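You operate a simulated robot arm through the tools that you are given. There is no shell and no other tool. Be economical: measure what you need, move in short steps, check, and stop when the job is done.

The job below is to be done with a simulated robot arm. You get a single attempt, and the scene is never put back.

Task
Emboss the film on the pins to the yellow card's depth.
Fine: set the depth knob, slide the platen in, one stroke, pull the platen out.

It is judged by the outcome, as a careful person would: the job done as asked, and still so three seconds after it is handed in. It fails if anything else is knocked over, pushed out of place, dropped, spilled or broken.

Robot
A 7-joint arm with a two-finger parallel gripper, fixed in place. Base frame: the origin is at the foot of the arm, x ahead of it, y to its left, z up. Units: m, degrees, N and s.
Its first joint turns from -66.0 to 66.0 degrees. Payload 1.57 kg.
The tool frame sits at the grasp point between the pads (the TCP): z along the fingers, y along the line on which they close. The tips reach 0.03 m beyond it. The gripper opens to 0.11 m. The fingers are 0.024 m wide and 0.012 m thick; the gripper's body (0.048 by 0.112 m) begins 0.078 m behind the TCP.
Orientation is that of the tool frame in the base frame, as a unit quaternion [w, x, y, z]. With the fingers straight down and closing along the base's y, the tool's x points along the base's -x, its y along +y and its z along -z.

Tools
- The arm moves only by the tool send_rows. Its argument "plan" is a list that holds one entry, the list of rows, each a list of 6 numbers: the shift along the tool's x, y, z in units of 150 mm (1.0 is 150 mm), then the turn, a rotation vector about the tool's x, y, z in units of 120 degrees (1.0 is 120 degrees). In form: [[[x, y, z, rx, ry, rz], ...]]. A call has 1 to 12 rows; each row is the pose to reach, as a shift and turn from the pose commanded when the call began, along the tool's axes at that moment. "claw" is the closure, from 0 (fully open) to 1 (shut), set as the call begins (left out, the last holds). A call with a number of a shift or a turn outside -1 to 1 is refused whole. Each row takes 0.2 s and may step no farther than 0.05 m and 8.6 degrees from the row before; otherwise, or with a gripper value out of range, the whole call is refused. A pose out of reach is approached as far as the arm can. The call stops where the force on the tool passes 40 N (or 10 N more than at its start, if that is more) or the arm is blocked; 0.2 s more then pass. Each finger travels about 0.108 m/s and halts on what it meets, pressing with about 34 N; the grip force reading is that of the motor and also rises with nothing between the fingers. The clock runs only during rows and for 0.2 s after the last one: add rows that repeat a pose to give the fingers time. The reply holds the time, the measured pose of the TCP, the force on the tool along the base axes, the opening and the grip force, in the units named above and with some noise.
- Cameras (640 x 400 px; columns grow to the right, rows downward): "scene" is fixed at [0.1591, -0.4059, 1.3965]; the picture's right is [0.67, -0.74, 0.00], its down [-0.46, -0.42, -0.78] and it looks along [0.58, 0.52, -0.63] (base axes); focal length 320 px, centre (320, 200). "wrist" rides on the gripper at [-0.036, 0, -0.08] in the tool frame; the picture's right is [0.00, -1.00, 0.00], its down [0.97, 0.00, -0.24] and it looks along [0.24, 0.00, 0.97] (tool axes); focal length 218 px, centre (320, 200). There is no depth. A picture from a camera that has moved, and an enlarged one, comes with that camera's place and axes in the base frame and with its lens. The place of the scene camera against the robot may be out by one fixed shift of up to 0.018 m in any direction.
- capture(camera): a new picture of that camera. It takes no simulated time.
- zoom(camera, box): a new picture of the part [left, top, right, bottom] of that camera's present view, enlarged. It takes no simulated time.
- sign_off(): hands the job in; it is judged then, once.

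Work in short steps. Places have to be worked out from the pictures, the camera data and where the tool is seen: move nearer, look again, correct. Check each grasp and each placing, and mend what went wrong. You have 120 turns and 64 pictures in all, those below and enlarged ones among them. Open the gripper and draw the arm clear of the work before you hand the job in, unless the task says otherwise; then end with one line.

The tools are called after "Call:" by a JSON object that holds its "name" and its "arguments". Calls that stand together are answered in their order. send_rows: Moves the arm, as the interface text tells. Its arguments: {"type":"object","properties":{"plan":{"type":"array","items":{"type":"array","items":{"type":"array","items":{"type":"number"}}}},"claw":{"type":"number"}},"required":["plan"]} The other tools are called the same way: capture (camera) takes a picture; zoom (camera, box) takes an enlarged picture of a part of a camera's view; sign_off () hands the job in.

At the start:

```text
t: 0.0
position: [0.4102, -0.0342, 1.1832]
tcp_rot: [-0.001, -0.001, 1.0, -0.001]
wrist_force: [1.4, -0.1, -0.8]
finger_gap: 0.1102
grip_force: 0.0
```

scene: 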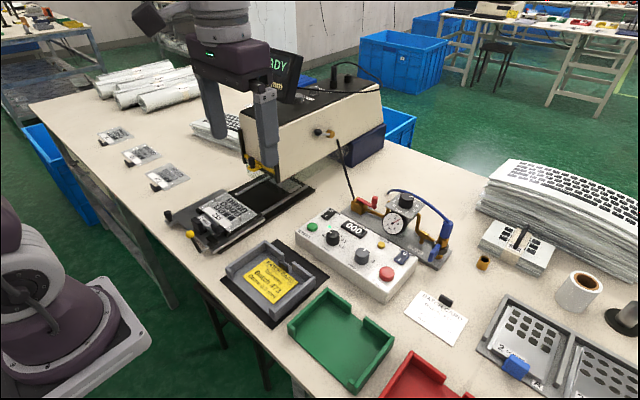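
wrist: 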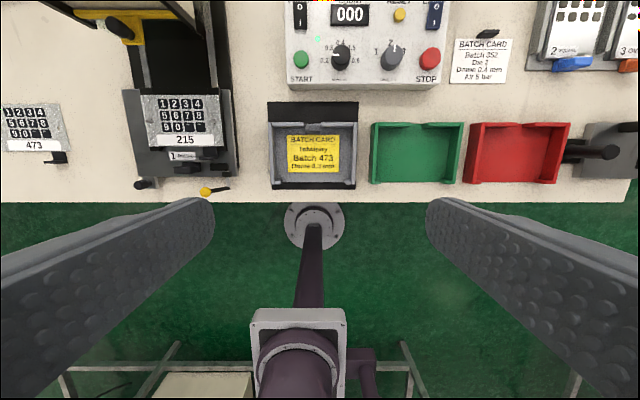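

The views show a press with a slide platen, a control panel with knobs, and a yellow card for batch 473. I'll enlarge the card, the panel and the press.

Call:
{"name": "zoom", "arguments": {"camera": "wrist", "box": [260, 90, 370, 200]}}

Call:
{"name": "zoom", "arguments": {"camera": "wrist", "box": [280, 0, 450, 100]}}

Call:
{"name": "zoom", "arguments": {"camera": "wrist", "box": [100, 60, 260, 210]}}

Call:
{"name": "zoom", "arguments": {"camera": "scene", "box": [150, 60, 350, 260]}}

Call:
{"name": "zoom", "arguments": {"camera": "scene", "box": [280, 170, 480, 310]}}

```text
3.64 times, centred on (315, 145) of wrist
camera zoom: at [0.4467, -0.0328, 1.2627], right [0.0, -1.0, 0.0], down [-0.97, 0.0, 0.24], along [-0.24, 0.0, -0.97], focal length 794 px, centre (338, 400)
```

zoom: 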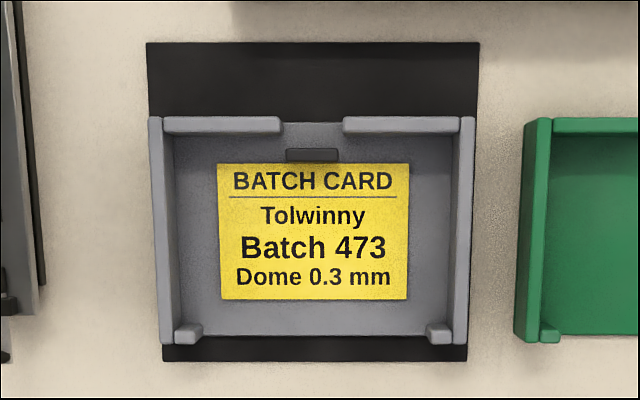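

```text
3.76 times, centred on (365, 50) of wrist
camera zoom: at [0.4467, -0.0328, 1.2627], right [0.0, -1.0, 0.0], down [-0.97, 0.0, 0.24], along [-0.24, 0.0, -0.97], focal length 822 px, centre (151, 765)
```

zoom: 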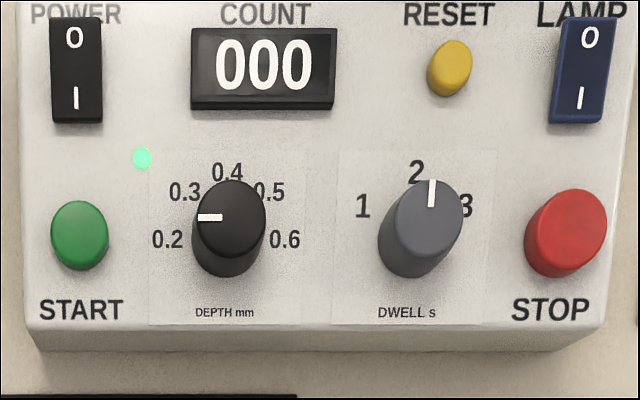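

```text
2.67 times, centred on (180, 135) of wrist
camera zoom: at [0.4467, -0.0328, 1.2627], right [0.0, -1.0, 0.0], down [-0.97, 0.0, 0.24], along [-0.24, 0.0, -0.97], focal length 582 px, centre (693, 373)
```

zoom: 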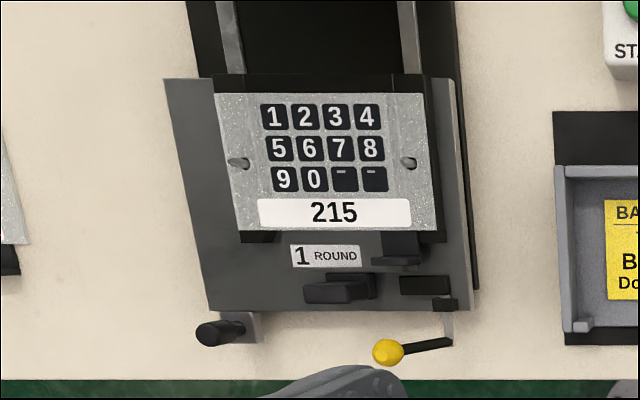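

```text
2.00 times, centred on (250, 160) of scene
camera zoom: at [0.1591, -0.4059, 1.3965], right [0.67, -0.74, 0.0], down [-0.46, -0.42, -0.78], along [0.58, 0.52, -0.63], focal length 641 px, centre (460, 280)
```

zoom: 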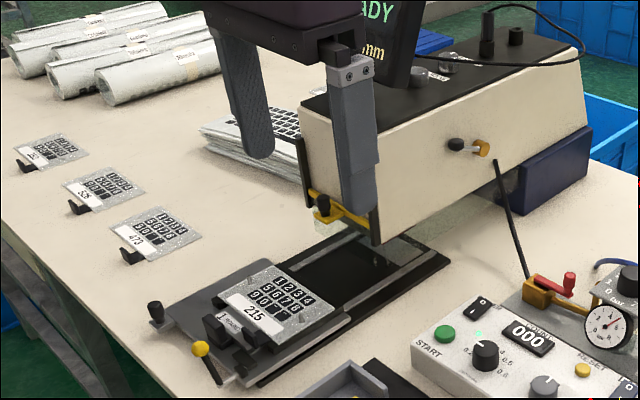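

```text
2.86 times, centred on (380, 240) of scene
camera zoom: at [0.1591, -0.4059, 1.3965], right [0.67, -0.74, 0.0], down [-0.46, -0.42, -0.78], along [0.58, 0.52, -0.63], focal length 915 px, centre (149, 86)
```

zoom: 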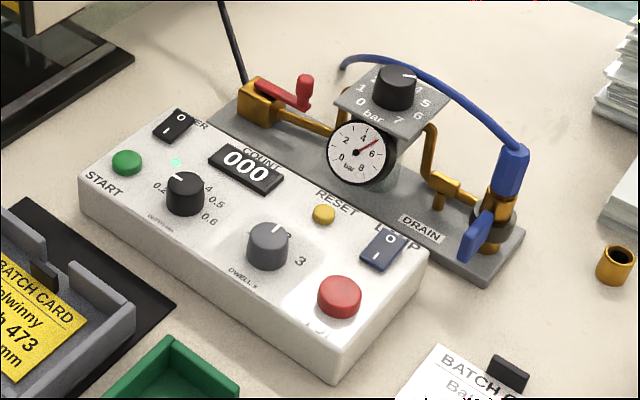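

The card calls for 0.3 mm, and the depth knob seems to point near 0.2. I'll move over the panel for a close view.

Call:
{"name": "send_rows", "arguments": {"plan": [[[-0.2, -0.07, 0.2, 0, 0, 0], [-0.4, -0.14, 0.4, 0, 0, 0], [-0.6, -0.21, 0.6, 0, 0, 0], [-0.8, -0.27, 0.8, 0, 0, 0], [-1, -0.33, 1, 0, 0, 0], [-1, -0.33, 1, 0, 0, 0]]]}}

Call:
{"name": "capture", "arguments": {"camera": "wrist"}}

Call:
{"name": "zoom", "arguments": {"camera": "scene", "box": [180, 20, 400, 160]}}

```text
t: 1.4
position: [0.5596, -0.0831, 1.0344]
tcp_rot: [0.0, 0.0, 1.0, 0.001]
wrist_force: [1.1, -0.4, 0.1]
finger_gap: 0.11
grip_force: 0.0
```

```text
56 pictures are left
camera wrist: at [0.5957, -0.082, 1.114], right [0.0, -1.0, 0.0], down [-0.97, 0.0, 0.24], along [-0.24, 0.0, -0.97], focal length 218 px, centre (320, 200)
```

wrist: 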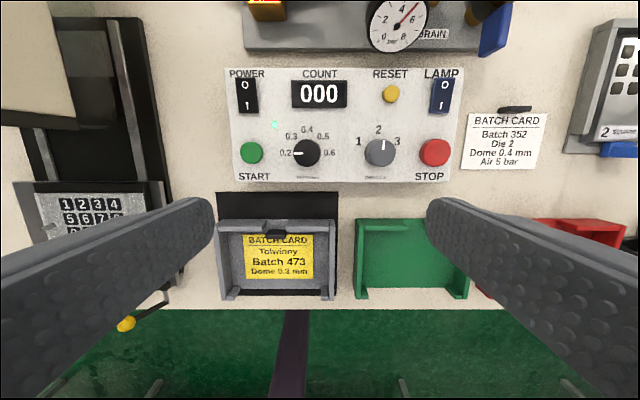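

```text
2.86 times, centred on (290, 90) of scene
camera zoom: at [0.1591, -0.4059, 1.3965], right [0.67, -0.74, 0.0], down [-0.46, -0.42, -0.78], along [0.58, 0.52, -0.63], focal length 915 px, centre (406, 514)
```

zoom: 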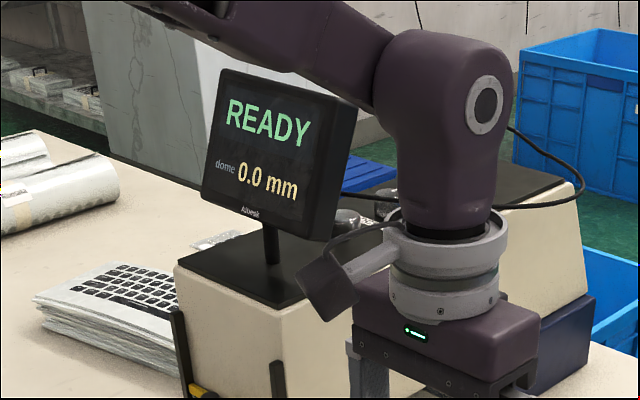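

The knob is at 0.2. Triangulating from both views puts its top at about (0.588, -0.066, 0.86), so the bench is higher than stated, near 0.79. I'll part-close the gripper, move down a little and look again.

Call:
{"name": "send_rows", "arguments": {"plan": [[[-0.05, 0.06, 0.25, 0, 0, 0], [-0.1, 0.113, 0.47, 0, 0, 0], [-0.1, 0.113, 0.47, 0, 0, 0], [-0.1, 0.113, 0.47, 0, 0, 0]]], "claw": 0.45}}

Call:
{"name": "capture", "arguments": {"camera": "wrist"}}

Call:
{"name": "capture", "arguments": {"camera": "scene"}}

```text
t: 2.4
position: [0.5727, -0.0648, 0.9616]
tcp_rot: [0.0, -0.001, 1.0, 0.001]
wrist_force: [-0.5, 0.9, -1.1]
finger_gap: 0.0608
grip_force: 0.1
```

```text
54 pictures are left
camera wrist: at [0.6095, -0.0644, 1.0423], right [0.0, -1.0, 0.0], down [-0.97, 0.0, 0.24], along [-0.24, 0.0, -0.97], focal length 218 px, centre (320, 200)
```

wrist: 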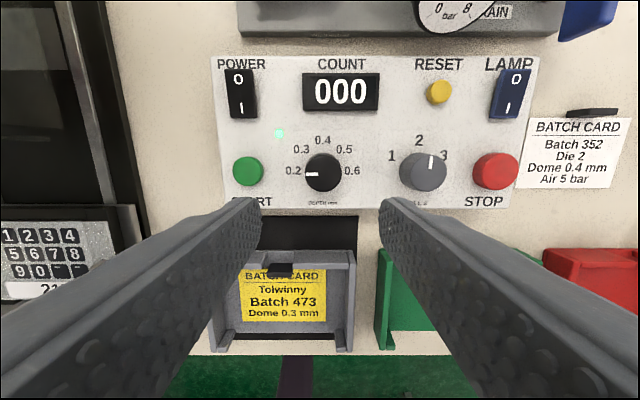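

```text
53 pictures are left
```

scene: 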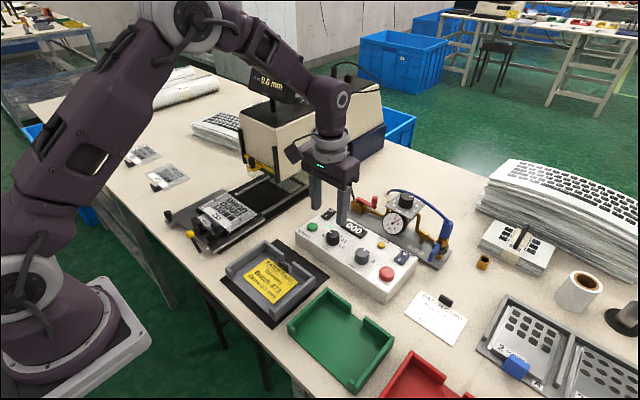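

The three views agree on the knob at about (0.589, -0.067), top z about 0.865. I'll align over it and stop with the tips just above its top.

Call:
{"name": "send_rows", "arguments": {"plan": [[[-0.107, -0.013, 0.1, 0, 0, 0], [-0.107, -0.013, 0.25, 0, 0, 0], [-0.107, -0.013, 0.36, 0, 0, 0], [-0.107, -0.013, 0.36, 0, 0, 0]]]}}

Call:
{"name": "capture", "arguments": {"camera": "wrist"}}

Call:
{"name": "zoom", "arguments": {"camera": "scene", "box": [280, 170, 420, 290]}}

```text
t: 3.4
position: [0.5892, -0.0678, 0.9078]
tcp_rot: [0.0, 0.0, 1.0, 0.001]
wrist_force: [-0.3, -0.3, 0.3]
finger_gap: 0.0604
grip_force: 0.1
```

```text
52 pictures are left
camera wrist: at [0.6262, -0.0669, 0.988], right [0.0, -1.0, 0.0], down [-0.97, 0.0, 0.24], along [-0.24, 0.0, -0.97], focal length 218 px, centre (320, 200)
```

wrist: 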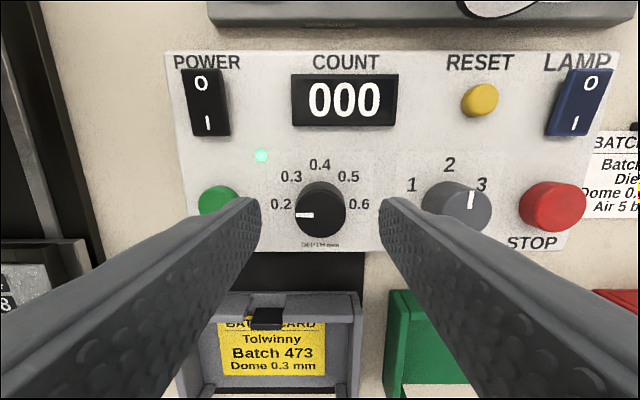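

```text
3.33 times, centred on (350, 230) of scene
camera zoom: at [0.1591, -0.4059, 1.3965], right [0.67, -0.74, 0.0], down [-0.46, -0.42, -0.78], along [0.58, 0.52, -0.63], focal length 1068 px, centre (220, 100)
```

zoom: 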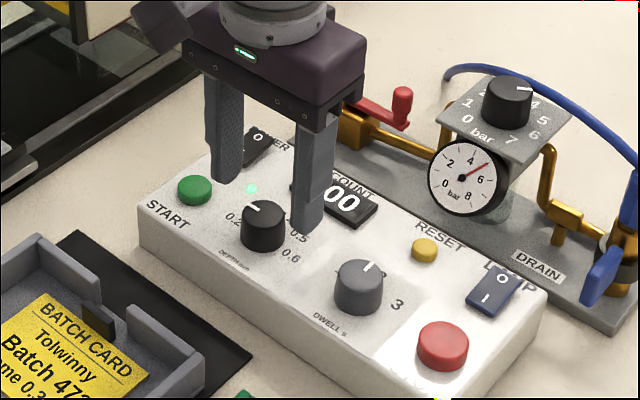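

The tips straddle the knob. The panel surface should be near 0.84, so I'll go down about 28 mm slowly.

Call:
{"name": "send_rows", "arguments": {"plan": [[[0, 0, 0.06, 0, 0, 0], [0, 0, 0.12, 0, 0, 0], [0, 0, 0.16, 0, 0, 0], [0, 0, 0.19, 0, 0, 0], [0, 0, 0.19, 0, 0, 0]]]}}

Call:
{"name": "zoom", "arguments": {"camera": "scene", "box": [280, 170, 420, 290]}}

Call:
{"name": "capture", "arguments": {"camera": "wrist"}}

```text
t: 4.6
position: [0.5916, -0.0676, 0.88]
tcp_rot: [-0.001, 0.0, 1.0, 0.0]
wrist_force: [0.2, 0.4, -1.0]
finger_gap: 0.0604
grip_force: 0.1
```

```text
3.33 times, centred on (350, 230) of scene
camera zoom: at [0.1591, -0.4059, 1.3965], right [0.67, -0.74, 0.0], down [-0.46, -0.42, -0.78], along [0.58, 0.52, -0.63], focal length 1068 px, centre (220, 100)
```

zoom: 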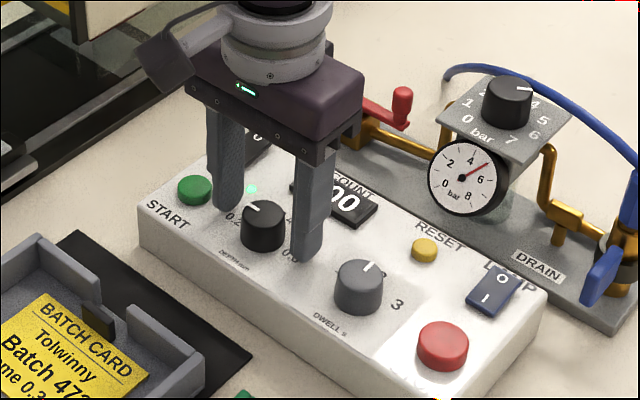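

```text
49 pictures are left
camera wrist: at [0.6275, -0.0671, 0.9601], right [0.0, -1.0, 0.0], down [-0.97, 0.0, 0.24], along [-0.24, 0.0, -0.97], focal length 218 px, centre (320, 200)
```

wrist: 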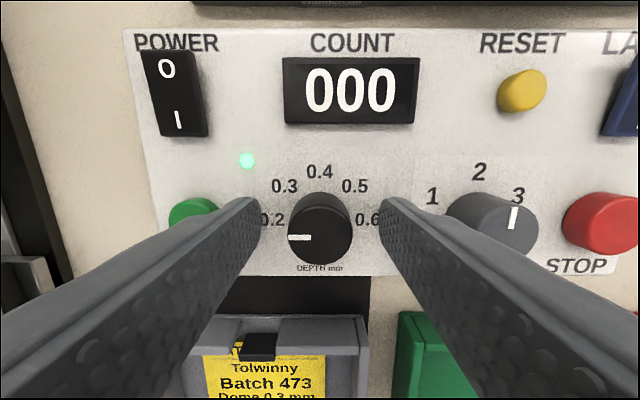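

The tips are beside the knob. I'll go 4 mm lower, then close on it.

Call:
{"name": "send_rows", "arguments": {"plan": [[[0.013, 0, 0.027, 0, 0, 0], [0.013, 0, 0.027, 0, 0, 0]]]}}

Call:
{"name": "send_rows", "arguments": {"plan": [[[0, 0, 0, 0, 0, 0], [0, 0, 0, 0, 0, 0], [0, 0, 0, 0, 0, 0]]], "claw": 0.8}}

Call:
{"name": "capture", "arguments": {"camera": "wrist"}}

```text
t: 5.2
position: [0.5884, -0.0674, 0.8768]
tcp_rot: [0.0, 0.001, 1.0, 0.0]
wrist_force: [-0.1, 0.2, -0.1]
finger_gap: 0.0605
grip_force: 0.0
```

```text
t: 6.0
position: [0.5885, -0.0677, 0.8767]
tcp_rot: [0.001, -0.001, 1.0, 0.0]
wrist_force: [-0.3, 1.9, -0.6]
finger_gap: 0.0315
grip_force: 40.1
```

```text
48 pictures are left
camera wrist: at [0.6252, -0.0671, 0.9562], right [0.0, -1.0, 0.0], down [-0.97, 0.0, 0.24], along [-0.24, 0.0, -0.97], focal length 218 px, centre (320, 200)
```

wrist: 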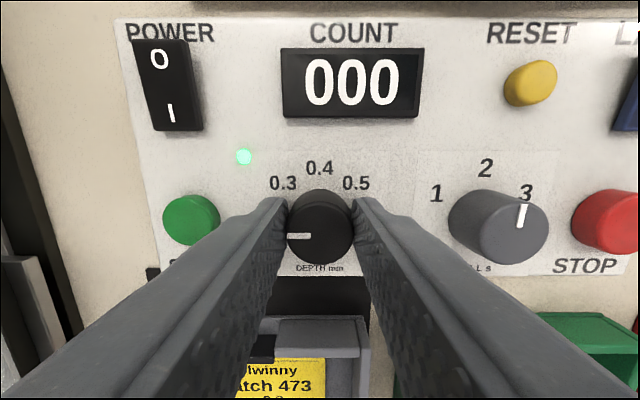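

Gripped at 31.5 mm, with the mark at 0.2 (-90°). I'll turn 45° clockwise seen from above, which is +rz, to reach 0.3.

Call:
{"name": "send_rows", "arguments": {"plan": [[[0, 0, 0, 0, 0, 0.0625], [0, 0, 0, 0, 0, 0.125], [0, 0, 0, 0, 0, 0.1875], [0, 0, 0, 0, 0, 0.25], [0, 0, 0, 0, 0, 0.3125], [0, 0, 0, 0, 0, 0.375], [0, 0, 0, 0, 0, 0.375]]]}}

Call:
{"name": "capture", "arguments": {"camera": "wrist"}}

```text
t: 7.6
position: [0.5877, -0.0683, 0.8768]
tcp_rot: [-0.001, 0.383, 0.924, -0.001]
wrist_force: [-17.9, -4.4, 31.6]
finger_gap: 0.0316
grip_force: 39.7
```

```text
47 pictures are left
camera wrist: at [0.6143, -0.0934, 0.9562], right [-0.71, -0.71, 0.0], down [-0.68, 0.69, 0.24], along [-0.17, 0.17, -0.97], focal length 218 px, centre (320, 200)
```

wrist: 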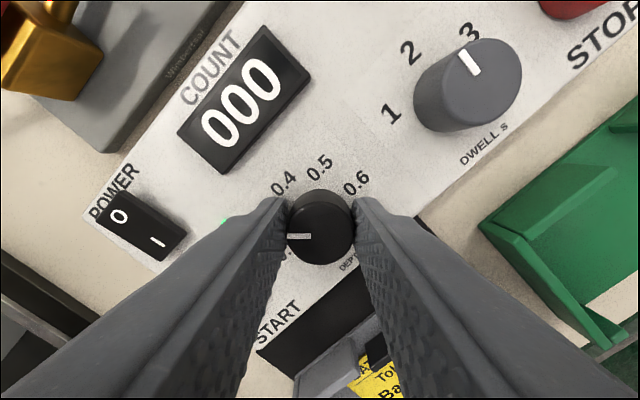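

The knob turned with the gripper. I'll open to release and look from above.

Call:
{"name": "send_rows", "arguments": {"plan": [[[0, 0, 0, 0, 0, 0], [0, 0, 0, 0, 0, 0]]], "claw": 0.45}}

Call:
{"name": "send_rows", "arguments": {"plan": [[[0, 0, -0.2, 0, 0, 0], [0, 0, -0.5, 0, 0, 0], [0, 0, -0.5, 0, 0, -0.0625], [0, 0, -0.5, 0, 0, -0.125], [0, 0, -0.5, 0, 0, -0.1875], [0, 0, -0.5, 0, 0, -0.25], [0, 0, -0.5, 0, 0, -0.3125], [0, 0, -0.5, 0, 0, -0.375], [0, 0, -0.5, 0, 0, -0.375]]]}}

Call:
{"name": "capture", "arguments": {"camera": "wrist"}}

```text
t: 8.2
position: [0.5891, -0.0667, 0.8751]
tcp_rot: [0.0, 0.382, 0.924, 0.001]
wrist_force: [5.1, 5.1, 7.4]
finger_gap: 0.0541
grip_force: 0.0
```

```text
t: 10.2
position: [0.589, -0.0687, 0.9506]
tcp_rot: [-0.001, -0.001, 1.0, 0.0]
wrist_force: [0.0, -1.1, -0.8]
finger_gap: 0.0606
grip_force: 0.0
```

```text
46 pictures are left
camera wrist: at [0.6256, -0.0674, 1.0306], right [0.0, -1.0, 0.0], down [-0.97, 0.0, 0.24], along [-0.24, 0.0, -0.97], focal length 218 px, centre (320, 200)
```

wrist: 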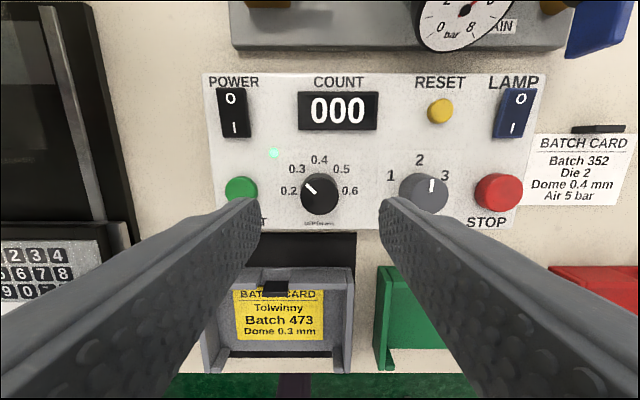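

The mark now points at 0.3. I'll rise and travel to look at the platen.

Call:
{"name": "send_rows", "arguments": {"plan": [[[0.1, 0, -0.3, 0, 0, 0], [0.3, 0.1, -0.6, 0, 0, 0], [0.5, 0.33, -0.7, 0, 0, 0], [0.7, 0.6, -0.7, 0, 0, 0], [0.9, 0.8, -0.7, 0, 0, 0], [1, 1, -0.7, 0, 0, 0]]]}}

Call:
{"name": "send_rows", "arguments": {"plan": [[[0.2, 0.23, 0, 0, 0, 0], [0.35, 0.5, 0, 0, 0, 0], [0.5, 0.75, 0, 0, 0, 0], [0.5, 1, 0, 0, 0, 0], [0.5, 1, 0, 0, 0, 0]]]}}

Call:
{"name": "capture", "arguments": {"camera": "wrist"}}

```text
refused: row 2 steps farther than a row can; nothing moved
```

```text
t: 11.4
position: [0.5153, 0.0811, 0.9495]
tcp_rot: [0.0, 0.001, 1.0, 0.0]
wrist_force: [-0.4, 0.0, -1.0]
finger_gap: 0.0606
grip_force: 0.0
```

```text
45 pictures are left
camera wrist: at [0.5514, 0.0831, 1.0304], right [0.0, -1.0, 0.0], down [-0.97, 0.0, 0.24], along [-0.24, 0.0, -0.97], focal length 218 px, centre (320, 200)
```

wrist: 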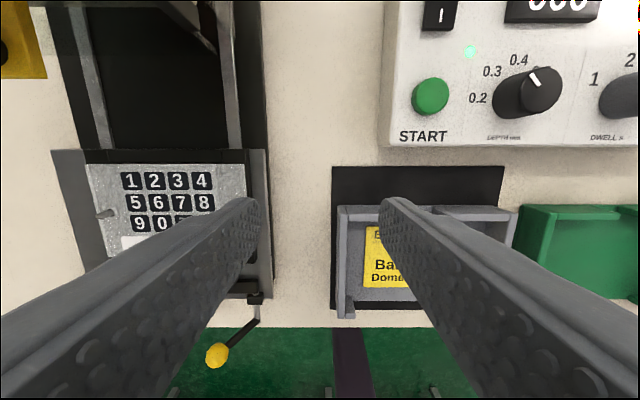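

The first call was refused but the second ran without touching anything. I'll move on toward the front of the platen and higher.

Call:
{"name": "send_rows", "arguments": {"plan": [[[0.15, 0.15, -0.15, 0, 0, 0], [0.3, 0.3, -0.3, 0, 0, 0], [0.45, 0.45, -0.45, 0, 0, 0], [0.6, 0.6, -0.6, 0, 0, 0], [0.8, 0.8, -0.7, 0, 0, 0], [0.95, 0.95, -0.8, 0, 0, 0], [0.95, 0.95, -0.8, 0, 0, 0]]], "claw": 0}}

Call:
{"name": "capture", "arguments": {"camera": "wrist"}}

Call:
{"name": "capture", "arguments": {"camera": "scene"}}

```text
t: 13.0
position: [0.3713, 0.2265, 1.0707]
tcp_rot: [0.0, 0.0, 1.0, 0.0]
wrist_force: [0.5, -0.6, 0.1]
finger_gap: 0.1099
grip_force: 0.1
```

```text
44 pictures are left
camera wrist: at [0.4091, 0.2264, 1.1502], right [0.0, -1.0, 0.0], down [-0.97, 0.0, 0.24], along [-0.24, 0.0, -0.97], focal length 218 px, centre (320, 200)
```

wrist: 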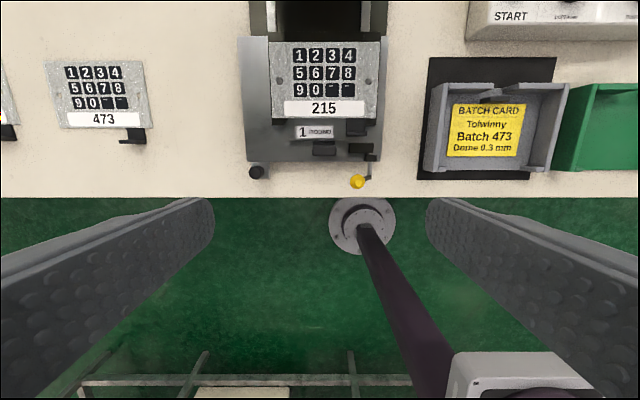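

```text
43 pictures are left
```

scene: 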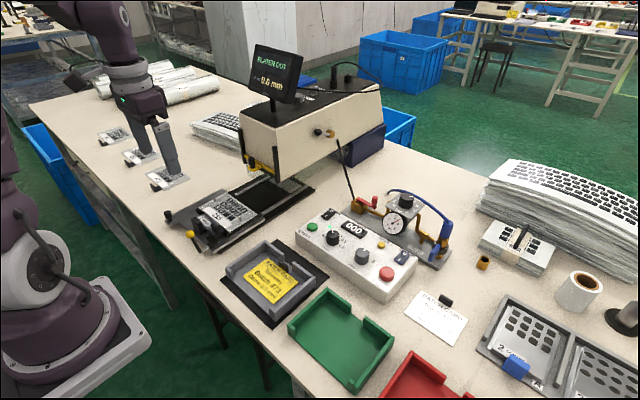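

The display changed, so I'll enlarge it and the platen.

Call:
{"name": "zoom", "arguments": {"camera": "scene", "box": [235, 30, 315, 110]}}

Call:
{"name": "zoom", "arguments": {"camera": "scene", "box": [155, 160, 285, 260]}}

Call:
{"name": "zoom", "arguments": {"camera": "wrist", "box": [230, 80, 400, 200]}}

```text
5.00 times, centred on (275, 70) of scene
camera zoom: at [0.1591, -0.4058, 1.3965], right [0.67, -0.74, 0.0], down [-0.46, -0.42, -0.78], along [0.58, 0.52, -0.63], focal length 1602 px, centre (545, 850)
```

zoom: 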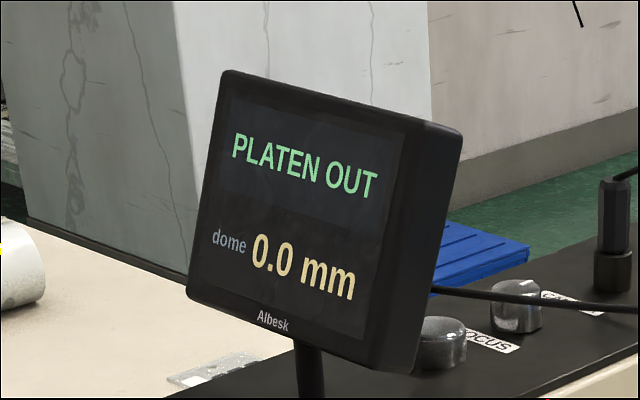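

```text
4.00 times, centred on (220, 210) of scene
camera zoom: at [0.1591, -0.4058, 1.3965], right [0.67, -0.74, 0.0], down [-0.46, -0.42, -0.78], along [0.58, 0.52, -0.63], focal length 1281 px, centre (720, 160)
```

zoom: 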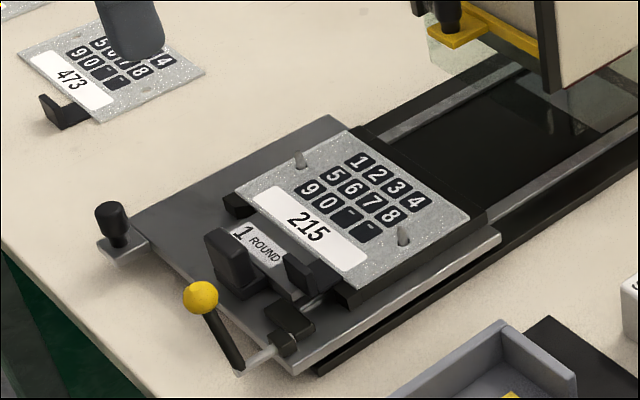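

```text
3.33 times, centred on (315, 140) of wrist
camera zoom: at [0.4091, 0.2264, 1.1502], right [0.0, -1.0, 0.0], down [-0.97, 0.0, 0.24], along [-0.24, 0.0, -0.97], focal length 728 px, centre (337, 400)
```

zoom: 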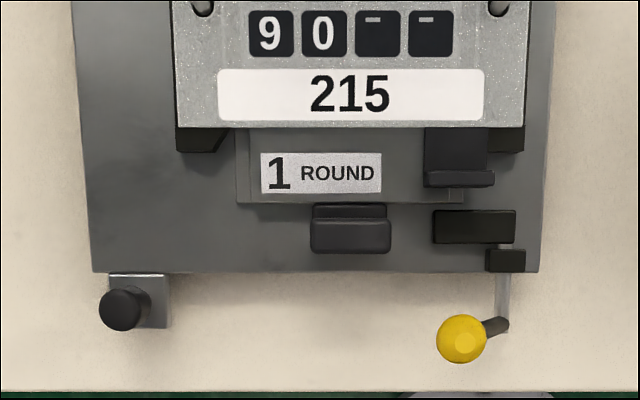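

The display reads PLATEN OUT. The black peg at the platen's front left looks like the handle, at about (0.374, 0.315, top 0.85). I'll move above it for a closer look.

Call:
{"name": "send_rows", "arguments": {"plan": [[[0.0, 0.2, 0.2, 0, 0, 0], [0, 0.4, 0.4, 0, 0, 0], [0, 0.59, 0.6, 0, 0, 0], [0, 0.59, 0.8, 0, 0, 0], [0, 0.59, 0.8, 0, 0, 0]]], "claw": 0.45}}

Call:
{"name": "capture", "arguments": {"camera": "wrist"}}

Call:
{"name": "zoom", "arguments": {"camera": "scene", "box": [135, 130, 255, 230]}}

```text
t: 14.2
position: [0.3724, 0.3134, 0.9504]
tcp_rot: [0.0, 0.0, 1.0, 0.0]
wrist_force: [-0.6, -1.0, 0.1]
finger_gap: 0.0603
grip_force: 0.2
```

```text
39 pictures are left
camera wrist: at [0.4096, 0.314, 1.0296], right [0.0, -1.0, 0.0], down [-0.97, 0.0, 0.24], along [-0.24, 0.0, -0.97], focal length 218 px, centre (320, 200)
```

wrist: 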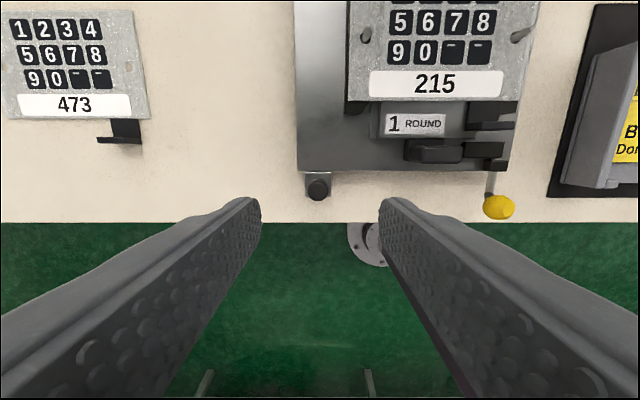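

```text
4.00 times, centred on (195, 180) of scene
camera zoom: at [0.1591, -0.4058, 1.3965], right [0.67, -0.74, 0.0], down [-0.46, -0.42, -0.78], along [0.58, 0.52, -0.63], focal length 1281 px, centre (820, 280)
```

zoom: 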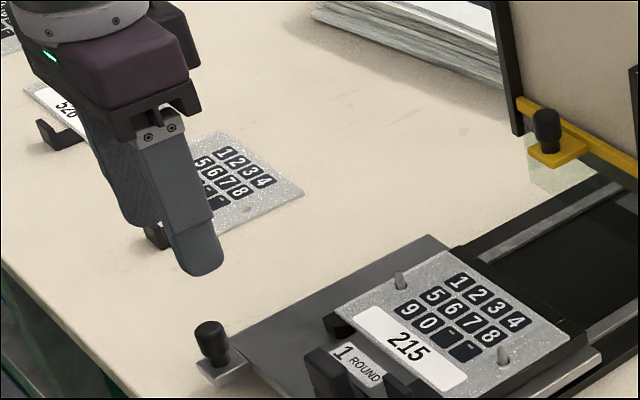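

The peg is at (0.375, 0.316) and the platen edge is at x of about 0.387. I'll descend with the fingers either side of the peg.

Call:
{"name": "send_rows", "arguments": {"plan": [[[0.01, 0.013, 0.2, 0, 0, 0], [0.01, 0.013, 0.4, 0, 0, 0], [0.01, 0.013, 0.52, 0, 0, 0], [0.01, 0.013, 0.6, 0, 0, 0], [0.01, 0.013, 0.6, 0, 0, 0]]]}}

Call:
{"name": "capture", "arguments": {"camera": "wrist"}}

Call:
{"name": "zoom", "arguments": {"camera": "scene", "box": [145, 160, 245, 240]}}

```text
t: 15.4
position: [0.3698, 0.3162, 0.8608]
tcp_rot: [0.0, 0.001, 1.0, 0.0]
wrist_force: [0.4, 0.1, -0.2]
finger_gap: 0.0609
grip_force: 0.1
```

```text
37 pictures are left
camera wrist: at [0.4071, 0.3173, 0.9411], right [0.0, -1.0, 0.0], down [-0.97, 0.0, 0.24], along [-0.24, 0.0, -0.97], focal length 218 px, centre (320, 200)
```

wrist: 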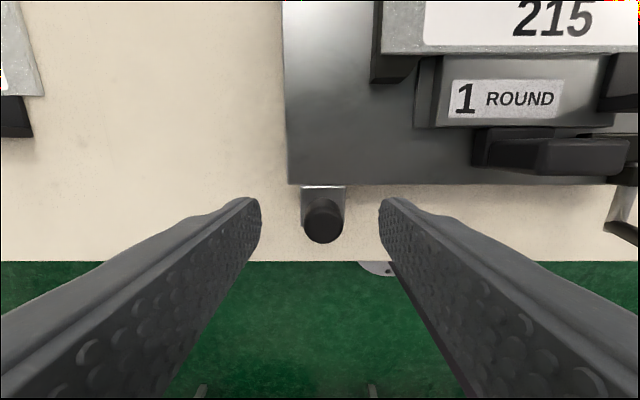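

```text
5.00 times, centred on (195, 200) of scene
camera zoom: at [0.1591, -0.4059, 1.3965], right [0.67, -0.74, 0.0], down [-0.46, -0.42, -0.78], along [0.58, 0.52, -0.63], focal length 1602 px, centre (945, 200)
```

zoom: 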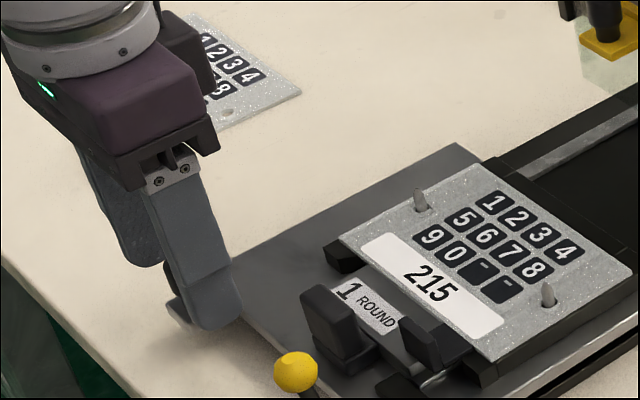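

The peg is centred between the fingers at the tip level. I'll close on it.

Call:
{"name": "send_rows", "arguments": {"plan": [[[0, 0, 0.02, 0, 0, 0], [0, 0, 0.02, 0, 0, 0], [0, 0, 0.02, 0, 0, 0], [0, 0, 0.02, 0, 0, 0]]], "claw": 0.9}}

Call:
{"name": "capture", "arguments": {"camera": "wrist"}}

```text
t: 16.4
position: [0.3683, 0.3154, 0.8592]
tcp_rot: [-0.001, 0.0, 1.0, -0.001]
wrist_force: [0.2, -11.6, 10.9]
finger_gap: 0.0172
grip_force: 32.0
```

```text
35 pictures are left
camera wrist: at [0.407, 0.3161, 0.9383], right [0.0, -1.0, 0.0], down [-0.97, 0.0, 0.24], along [-0.24, 0.0, -0.97], focal length 218 px, centre (320, 200)
```

wrist: 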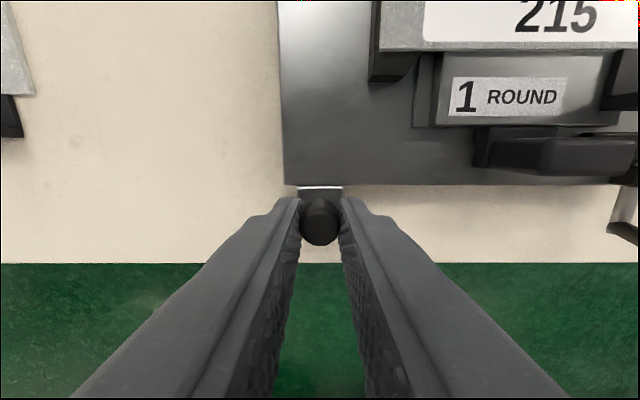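

The peg is gripped. I'll push in 30 mm slowly as a test.

Call:
{"name": "send_rows", "arguments": {"plan": [[[-0.02, 0, 0, 0, 0, 0], [-0.06, 0, 0, 0, 0, 0], [-0.1, 0, 0, 0, 0, 0], [-0.15, 0, 0, 0, 0, 0], [-0.2, 0, 0, 0, 0, 0]]]}}

Call:
{"name": "capture", "arguments": {"camera": "wrist"}}

```text
t: 17.6
position: [0.4002, 0.3161, 0.8578]
tcp_rot: [0.001, 0.001, 1.0, 0.001]
wrist_force: [-1.2, -13.1, 29.3]
finger_gap: 0.0179
grip_force: 32.0
```

```text
34 pictures are left
camera wrist: at [0.437, 0.3158, 0.9383], right [0.0, -1.0, 0.0], down [-0.97, 0.0, 0.24], along [-0.24, 0.0, -0.97], focal length 218 px, centre (320, 200)
```

wrist: 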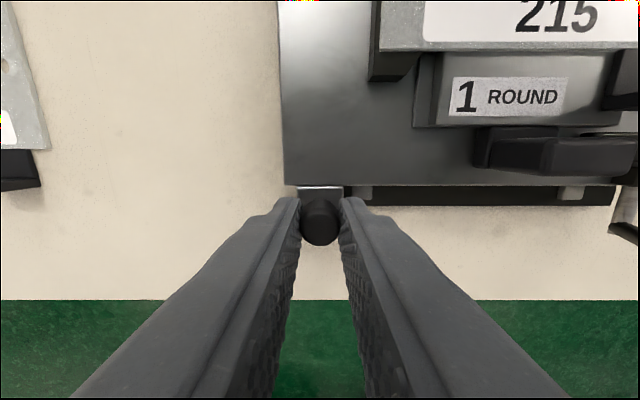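

The platen slides with the peg. There is about 29 N of vertical load, so I'll ease up 2 mm and push another 100 mm.

Call:
{"name": "send_rows", "arguments": {"plan": [[[-0.03, 0, -0.013, 0, 0, 0], [-0.12, 0, -0.013, 0, 0, 0], [-0.22, 0, -0.013, 0, 0, 0], [-0.32, 0, -0.013, 0, 0, 0], [-0.42, 0, -0.013, 0, 0, 0], [-0.52, 0, -0.013, 0, 0, 0], [-0.6, 0, -0.013, 0, 0, 0], [-0.67, 0, -0.013, 0, 0, 0]]]}}

Call:
{"name": "capture", "arguments": {"camera": "scene"}}

```text
t: 19.4
position: [0.5007, 0.3147, 0.858]
tcp_rot: [0.0, 0.0, 1.0, 0.0]
wrist_force: [-1.5, -5.3, -17.3]
finger_gap: 0.0174
grip_force: 32.5
```

```text
33 pictures are left
```

scene: 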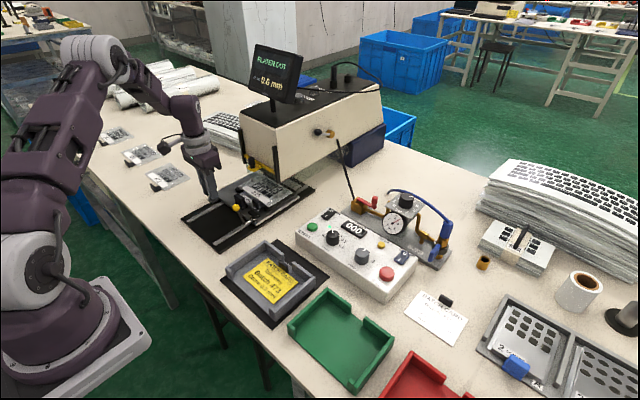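

The platen is nearing the throat and the display still reads PLATEN OUT. I'll push another 50 mm, easing down about 1 mm.

Call:
{"name": "send_rows", "arguments": {"plan": [[[-0.04, 0, 0.006, 0, 0, 0], [-0.1, 0, 0.006, 0, 0, 0], [-0.16, 0, 0.006, 0, 0, 0], [-0.22, 0, 0.006, 0, 0, 0], [-0.28, 0, 0.006, 0, 0, 0], [-0.34, 0, 0.006, 0, 0, 0]]]}}

Call:
{"name": "zoom", "arguments": {"camera": "scene", "box": [170, 40, 350, 240]}}

Call:
{"name": "capture", "arguments": {"camera": "wrist"}}

```text
t: 20.8
position: [0.5511, 0.3143, 0.8588]
tcp_rot: [-0.001, 0.0, 1.0, -0.001]
wrist_force: [-14.5, -6.9, -3.5]
finger_gap: 0.0174
grip_force: 32.1
```

```text
2.00 times, centred on (260, 140) of scene
camera zoom: at [0.1588, -0.406, 1.3965], right [0.67, -0.74, 0.0], down [-0.46, -0.42, -0.78], along [0.58, 0.52, -0.63], focal length 641 px, centre (440, 320)
```

zoom: 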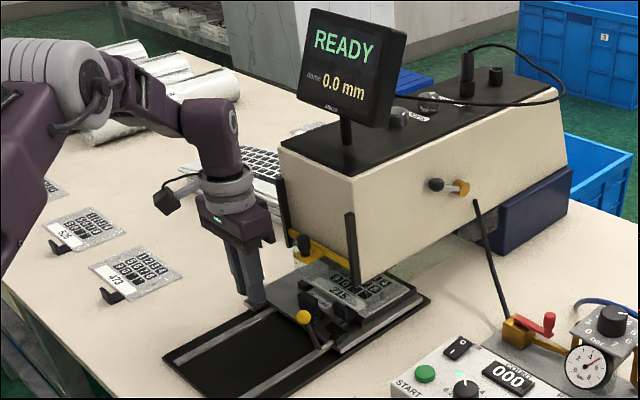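

```text
31 pictures are left
camera wrist: at [0.5875, 0.316, 0.9385], right [0.0, -1.0, 0.0], down [-0.97, 0.0, 0.24], along [-0.24, 0.0, -0.97], focal length 218 px, centre (320, 200)
```

wrist: 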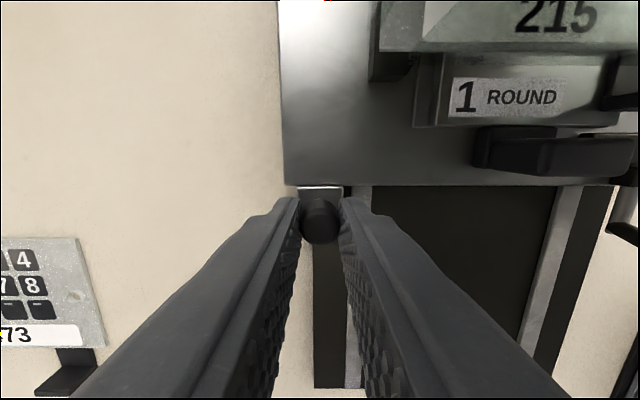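

The display now reads READY, with a -14 N resistance. I'll nudge 5 mm further to check it is seated at the stop.

Call:
{"name": "send_rows", "arguments": {"plan": [[[-0.013, 0, 0, 0, 0, 0], [-0.026, 0, 0, 0, 0, 0], [-0.033, 0, 0, 0, 0, 0]]]}}

Call:
{"name": "zoom", "arguments": {"camera": "scene", "box": [170, 40, 350, 240]}}

```text
t: 21.6
position: [0.5533, 0.3147, 0.857]
tcp_rot: [-0.003, 0.0, 1.0, -0.001]
wrist_force: [-34.7, -6.1, 2.9]
finger_gap: 0.0175
grip_force: 32.4
```

```text
2.00 times, centred on (260, 140) of scene
camera zoom: at [0.1583, -0.406, 1.3966], right [0.67, -0.74, 0.0], down [-0.46, -0.42, -0.78], along [0.58, 0.52, -0.63], focal length 641 px, centre (440, 320)
```

zoom: 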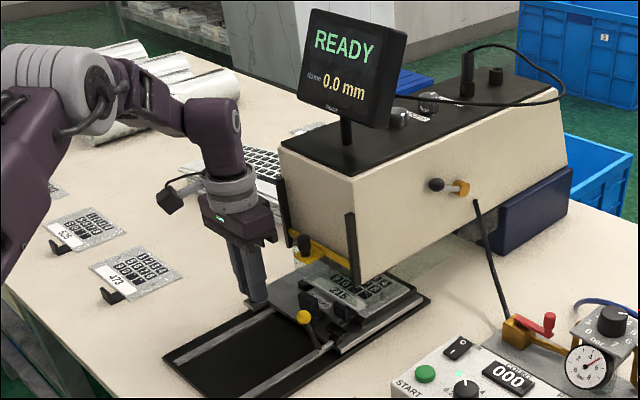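

It is seated against the stop and READY. I'll relax the push, open, and rise straight up.

Call:
{"name": "send_rows", "arguments": {"plan": [[[0.02, 0, 0, 0, 0, 0], [0.02, 0, 0, 0, 0, 0]]]}}

Call:
{"name": "send_rows", "arguments": {"plan": [[[0, 0, 0, 0, 0, 0], [0, 0, 0, 0, 0, 0], [0, 0, -0.1, 0, 0, 0], [0, 0, -0.4, 0, 0, 0], [0.2, 0, -0.6, 0, 0, 0], [0.3, 0, -0.8, 0, 0, 0], [0.3, 0, -0.8, 0, 0, 0]]], "claw": 0.45}}

Call:
{"name": "capture", "arguments": {"camera": "scene"}}

```text
t: 22.2
position: [0.5545, 0.3149, 0.8588]
tcp_rot: [0.0, 0.0, 1.0, -0.002]
wrist_force: [-13.0, -0.9, -20.1]
finger_gap: 0.0175
grip_force: 32.2
```

```text
t: 23.8
position: [0.5101, 0.318, 0.981]
tcp_rot: [0.001, 0.0, 1.0, 0.0]
wrist_force: [0.3, 0.4, -0.4]
finger_gap: 0.0604
grip_force: 0.0
```

```text
29 pictures are left
```

scene: 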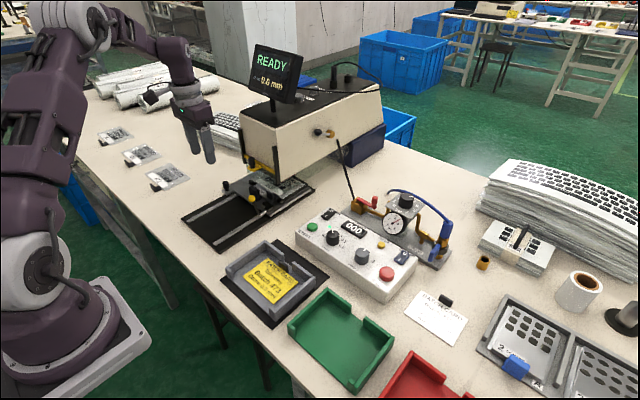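

READY. The START button triangulates to (0.589, -0.001, top about 0.851). I'll close the fingers and travel to above it.

Call:
{"name": "send_rows", "arguments": {"plan": [[[0, -0.2, 0, 0, 0, 0], [0, -0.4, 0, 0, 0, 0], [0, -0.6, 0, 0, 0, 0], [0, -0.8, 0, 0, 0, 0], [0, -1, 0, 0, 0, 0]]], "claw": 1}}

Call:
{"name": "send_rows", "arguments": {"plan": [[[0, -0.25, 0, 0, 0, 0], [-0.1, -0.5, 0.1, 0, 0, 0], [-0.25, -0.75, 0.2, 0, 0, 0], [-0.4, -1, 0.2, 0, 0, 0], [-0.527, -1, 0.2, 0, 0, 0], [-0.527, -1, 0.2, 0, 0, 0]]]}}

Call:
{"name": "capture", "arguments": {"camera": "wrist"}}

```text
t: 25.0
position: [0.5069, 0.1655, 0.979]
tcp_rot: [0.001, 0.0, 1.0, 0.0]
wrist_force: [-0.3, -0.5, -0.3]
finger_gap: 0.0
grip_force: 21.2
```

```text
t: 26.4
position: [0.5876, 0.0149, 0.9481]
tcp_rot: [0.001, 0.0, 1.0, 0.0]
wrist_force: [-0.7, 0.7, 0.8]
finger_gap: 0.0
grip_force: 21.2
```

```text
28 pictures are left
camera wrist: at [0.6252, 0.0159, 1.028], right [0.0, -1.0, 0.0], down [-0.97, 0.0, 0.24], along [-0.24, 0.0, -0.97], focal length 218 px, centre (320, 200)
```

wrist: 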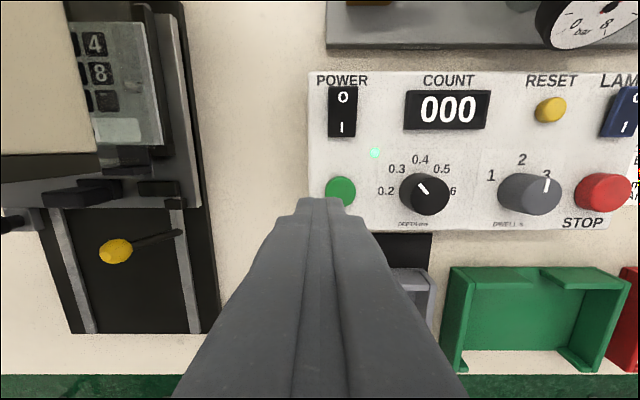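

START is confirmed at (0.590, -0.001). I'll align and come down to about 6 mm above it.

Call:
{"name": "send_rows", "arguments": {"plan": [[[-0.01, -0.107, 0.1, 0, 0, 0], [-0.01, -0.107, 0.25, 0, 0, 0], [-0.01, -0.107, 0.39, 0, 0, 0], [-0.01, -0.107, 0.39, 0, 0, 0]]]}}

Call:
{"name": "zoom", "arguments": {"camera": "scene", "box": [270, 180, 370, 260]}}

Call:
{"name": "capture", "arguments": {"camera": "wrist"}}

```text
t: 27.4
position: [0.5907, -0.0013, 0.89]
tcp_rot: [0.0, 0.0, 1.0, 0.0]
wrist_force: [0.5, 0.4, 0.1]
finger_gap: 0.0003
grip_force: 21.3
```

```text
5.00 times, centred on (320, 220) of scene
camera zoom: at [0.1591, -0.4059, 1.3965], right [0.67, -0.74, 0.0], down [-0.46, -0.42, -0.78], along [0.58, 0.52, -0.63], focal length 1602 px, centre (320, 100)
```

zoom: 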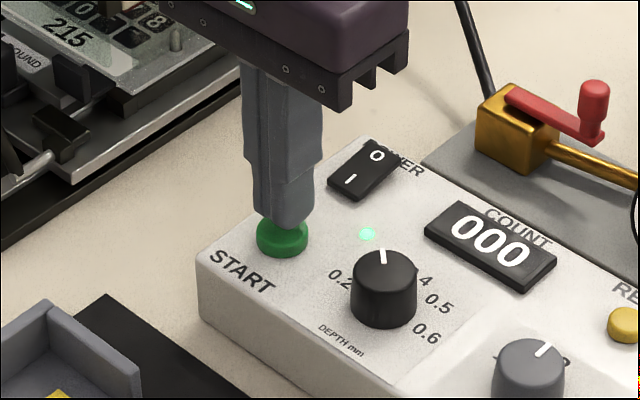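

```text
26 pictures are left
camera wrist: at [0.6262, -0.0005, 0.9706], right [0.0, -1.0, 0.0], down [-0.97, 0.0, 0.24], along [-0.24, 0.0, -0.97], focal length 218 px, centre (320, 200)
```

wrist: 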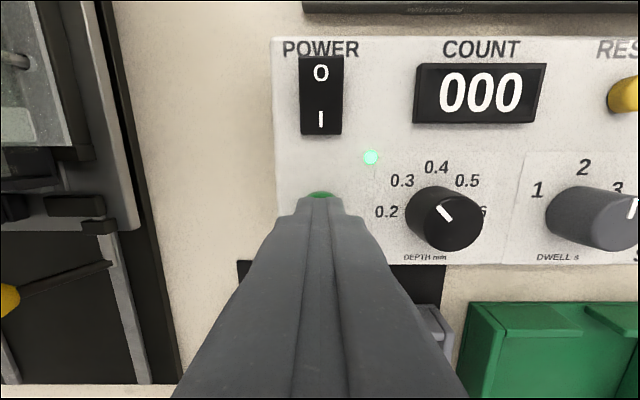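

The tip sits over START. I'll press down in small rows and come straight back up in the same call.

Call:
{"name": "send_rows", "arguments": {"plan": [[[0, 0, 0.02, 0, 0, 0], [0, 0, 0.04, 0, 0, 0], [0, 0, 0.055, 0, 0, 0], [0, 0, 0.07, 0, 0, 0]]]}}

Call:
{"name": "zoom", "arguments": {"camera": "scene", "box": [230, 30, 390, 270]}}

```text
t: 28.4
position: [0.5891, -0.0013, 0.8799]
tcp_rot: [0.0, 0.0, 1.0, 0.0]
wrist_force: [-1.5, 0.3, 5.6]
finger_gap: 0.0002
grip_force: 20.8
```

```text
1.67 times, centred on (310, 150) of scene
camera zoom: at [0.159, -0.4058, 1.3966], right [0.67, -0.74, 0.0], down [-0.46, -0.42, -0.78], along [0.58, 0.52, -0.63], focal length 534 px, centre (337, 283)
```

zoom: 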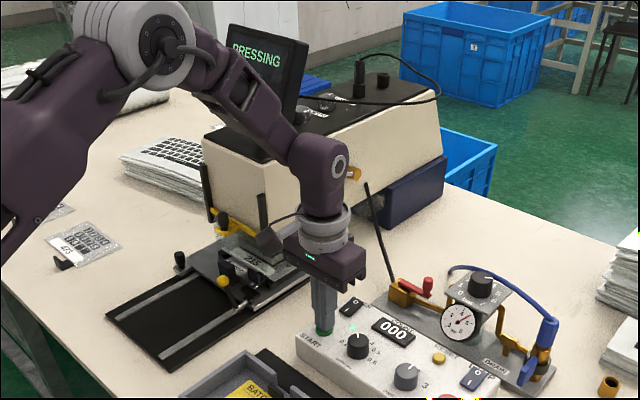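

PRESSING is shown with about 6 N on the button. I'll lift off and wait a few seconds for the dwell to finish.

Call:
{"name": "send_rows", "arguments": {"plan": [[[0, 0, -0.2, 0, 0, 0], [0, 0, -0.4, 0, 0, 0], [0, 0, -0.66, 0, 0, 0], [0, 0, -0.66, 0, 0, 0], [0, 0, -0.66, 0, 0, 0], [0, 0, -0.66, 0, 0, 0], [0, 0, -0.66, 0, 0, 0], [0, 0, -0.66, 0, 0, 0], [0, 0, -0.66, 0, 0, 0], [0, 0, -0.66, 0, 0, 0], [0, 0, -0.66, 0, 0, 0], [0, 0, -0.66, 0, 0, 0]]]}}

Call:
{"name": "send_rows", "arguments": {"plan": [[[0.2, 0.15, 0, 0, 0, 0], [0.4, 0.35, 0, 0, 0, 0], [0.5, 0.6, 0, 0, 0, 0], [0.5, 0.8, 0, 0, 0, 0], [0.5, 1, 0, 0, 0, 0], [0.5, 1, 0, 0, 0, 0], [0.5, 1, 0, 0, 0, 0]]]}}

Call:
{"name": "zoom", "arguments": {"camera": "scene", "box": [170, 30, 410, 270]}}

```text
t: 31.0
position: [0.5899, -0.0018, 0.9784]
tcp_rot: [0.0, 0.0, 1.0, 0.0]
wrist_force: [0.3, 0.6, 0.6]
finger_gap: 0.0002
grip_force: 21.3
```

```text
t: 32.6
position: [0.5134, 0.1485, 0.978]
tcp_rot: [0.001, 0.0, 1.0, 0.0]
wrist_force: [-0.8, -1.1, 0.3]
finger_gap: 0.0
grip_force: 21.3
```

```text
1.67 times, centred on (290, 150) of scene
camera zoom: at [0.1591, -0.4058, 1.3965], right [0.67, -0.74, 0.0], down [-0.46, -0.42, -0.78], along [0.58, 0.52, -0.63], focal length 534 px, centre (370, 283)
```

zoom: 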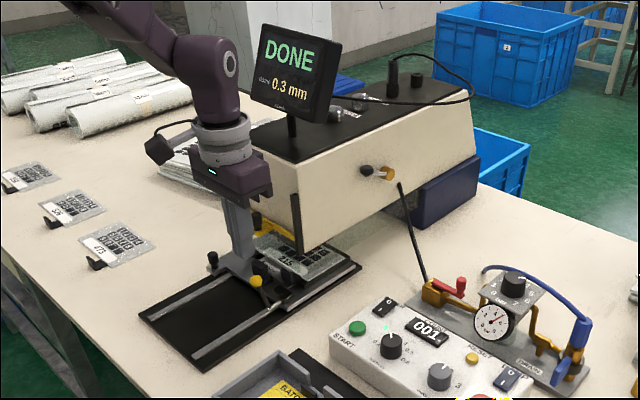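

DONE, dome 0.3 mm, count 001. I'll go back above the peg, now at about (0.558, 0.316), with the gripper part-open.

Call:
{"name": "send_rows", "arguments": {"plan": [[[0, 0.25, 0, 0, 0, 0], [0, 0.5, 0, 0, 0, 0], [0, 0.75, 0, 0, 0, 0], [0, 1, 0, 0, 0, 0], [0, 1, 0, 0, 0, 0]]], "claw": 0.45}}

Call:
{"name": "send_rows", "arguments": {"plan": [[[-0.15, 0.11, 0.2, 0, 0, 0], [-0.28, 0.11, 0.4, 0, 0, 0], [-0.28, 0.11, 0.4, 0, 0, 0]]]}}

Call:
{"name": "capture", "arguments": {"camera": "wrist"}}

```text
t: 33.8
position: [0.5143, 0.2985, 0.9787]
tcp_rot: [0.0, 0.0, 1.0, 0.0]
wrist_force: [0.4, -0.4, -0.1]
finger_gap: 0.0604
grip_force: 0.0
```

```text
t: 34.6
position: [0.5563, 0.3147, 0.9177]
tcp_rot: [0.0, 0.001, 1.0, 0.0]
wrist_force: [0.9, -0.7, 0.4]
finger_gap: 0.0603
grip_force: 0.0
```

```text
23 pictures are left
camera wrist: at [0.5929, 0.3166, 0.9974], right [0.0, -1.0, 0.0], down [-0.97, 0.0, 0.24], along [-0.24, 0.0, -0.97], focal length 218 px, centre (320, 200)
```

wrist: 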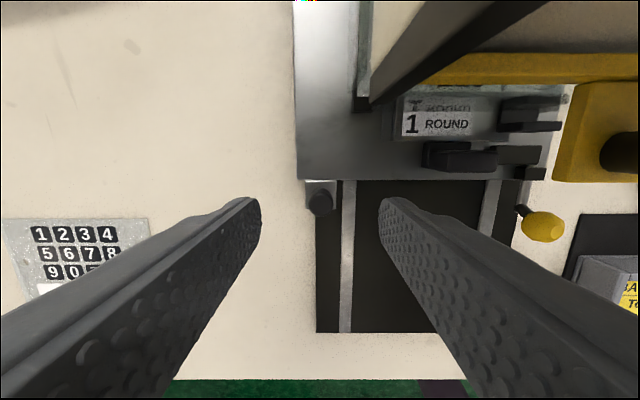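

The peg is centred between the fingers. I'll descend and close on it.

Call:
{"name": "send_rows", "arguments": {"plan": [[[0.013, 0, 0.15, 0, 0, 0], [0.013, 0, 0.3, 0, 0, 0], [0.013, 0, 0.38, 0, 0, 0], [0.013, 0, 0.38, 0, 0, 0]]]}}

Call:
{"name": "send_rows", "arguments": {"plan": [[[0, 0, 0, 0, 0, 0], [0, 0, 0, 0, 0, 0], [0, 0, 0, 0, 0, 0]]], "claw": 0.9}}

Call:
{"name": "capture", "arguments": {"camera": "wrist"}}

```text
t: 35.6
position: [0.5544, 0.3158, 0.8603]
tcp_rot: [0.0, 0.0, 1.0, -0.001]
wrist_force: [0.2, -0.1, -0.6]
finger_gap: 0.0603
grip_force: 0.1
```

```text
t: 36.4
position: [0.5538, 0.3153, 0.8615]
tcp_rot: [0.0, 0.0, 1.0, 0.001]
wrist_force: [-0.9, -2.7, -0.5]
finger_gap: 0.0175
grip_force: 32.1
```

```text
22 pictures are left
camera wrist: at [0.5913, 0.316, 0.9407], right [0.0, -1.0, 0.0], down [-0.97, 0.0, 0.24], along [-0.24, 0.0, -0.97], focal length 218 px, centre (320, 200)
```

wrist: 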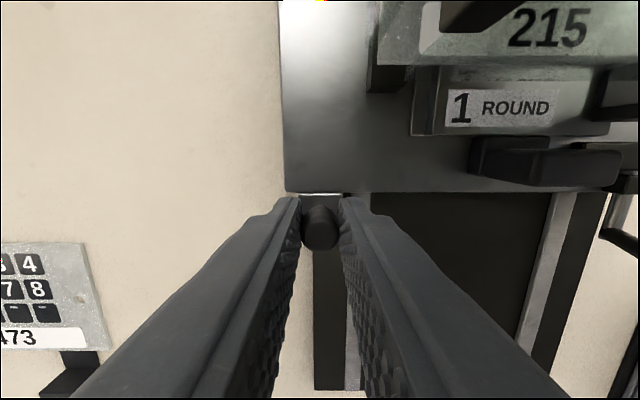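

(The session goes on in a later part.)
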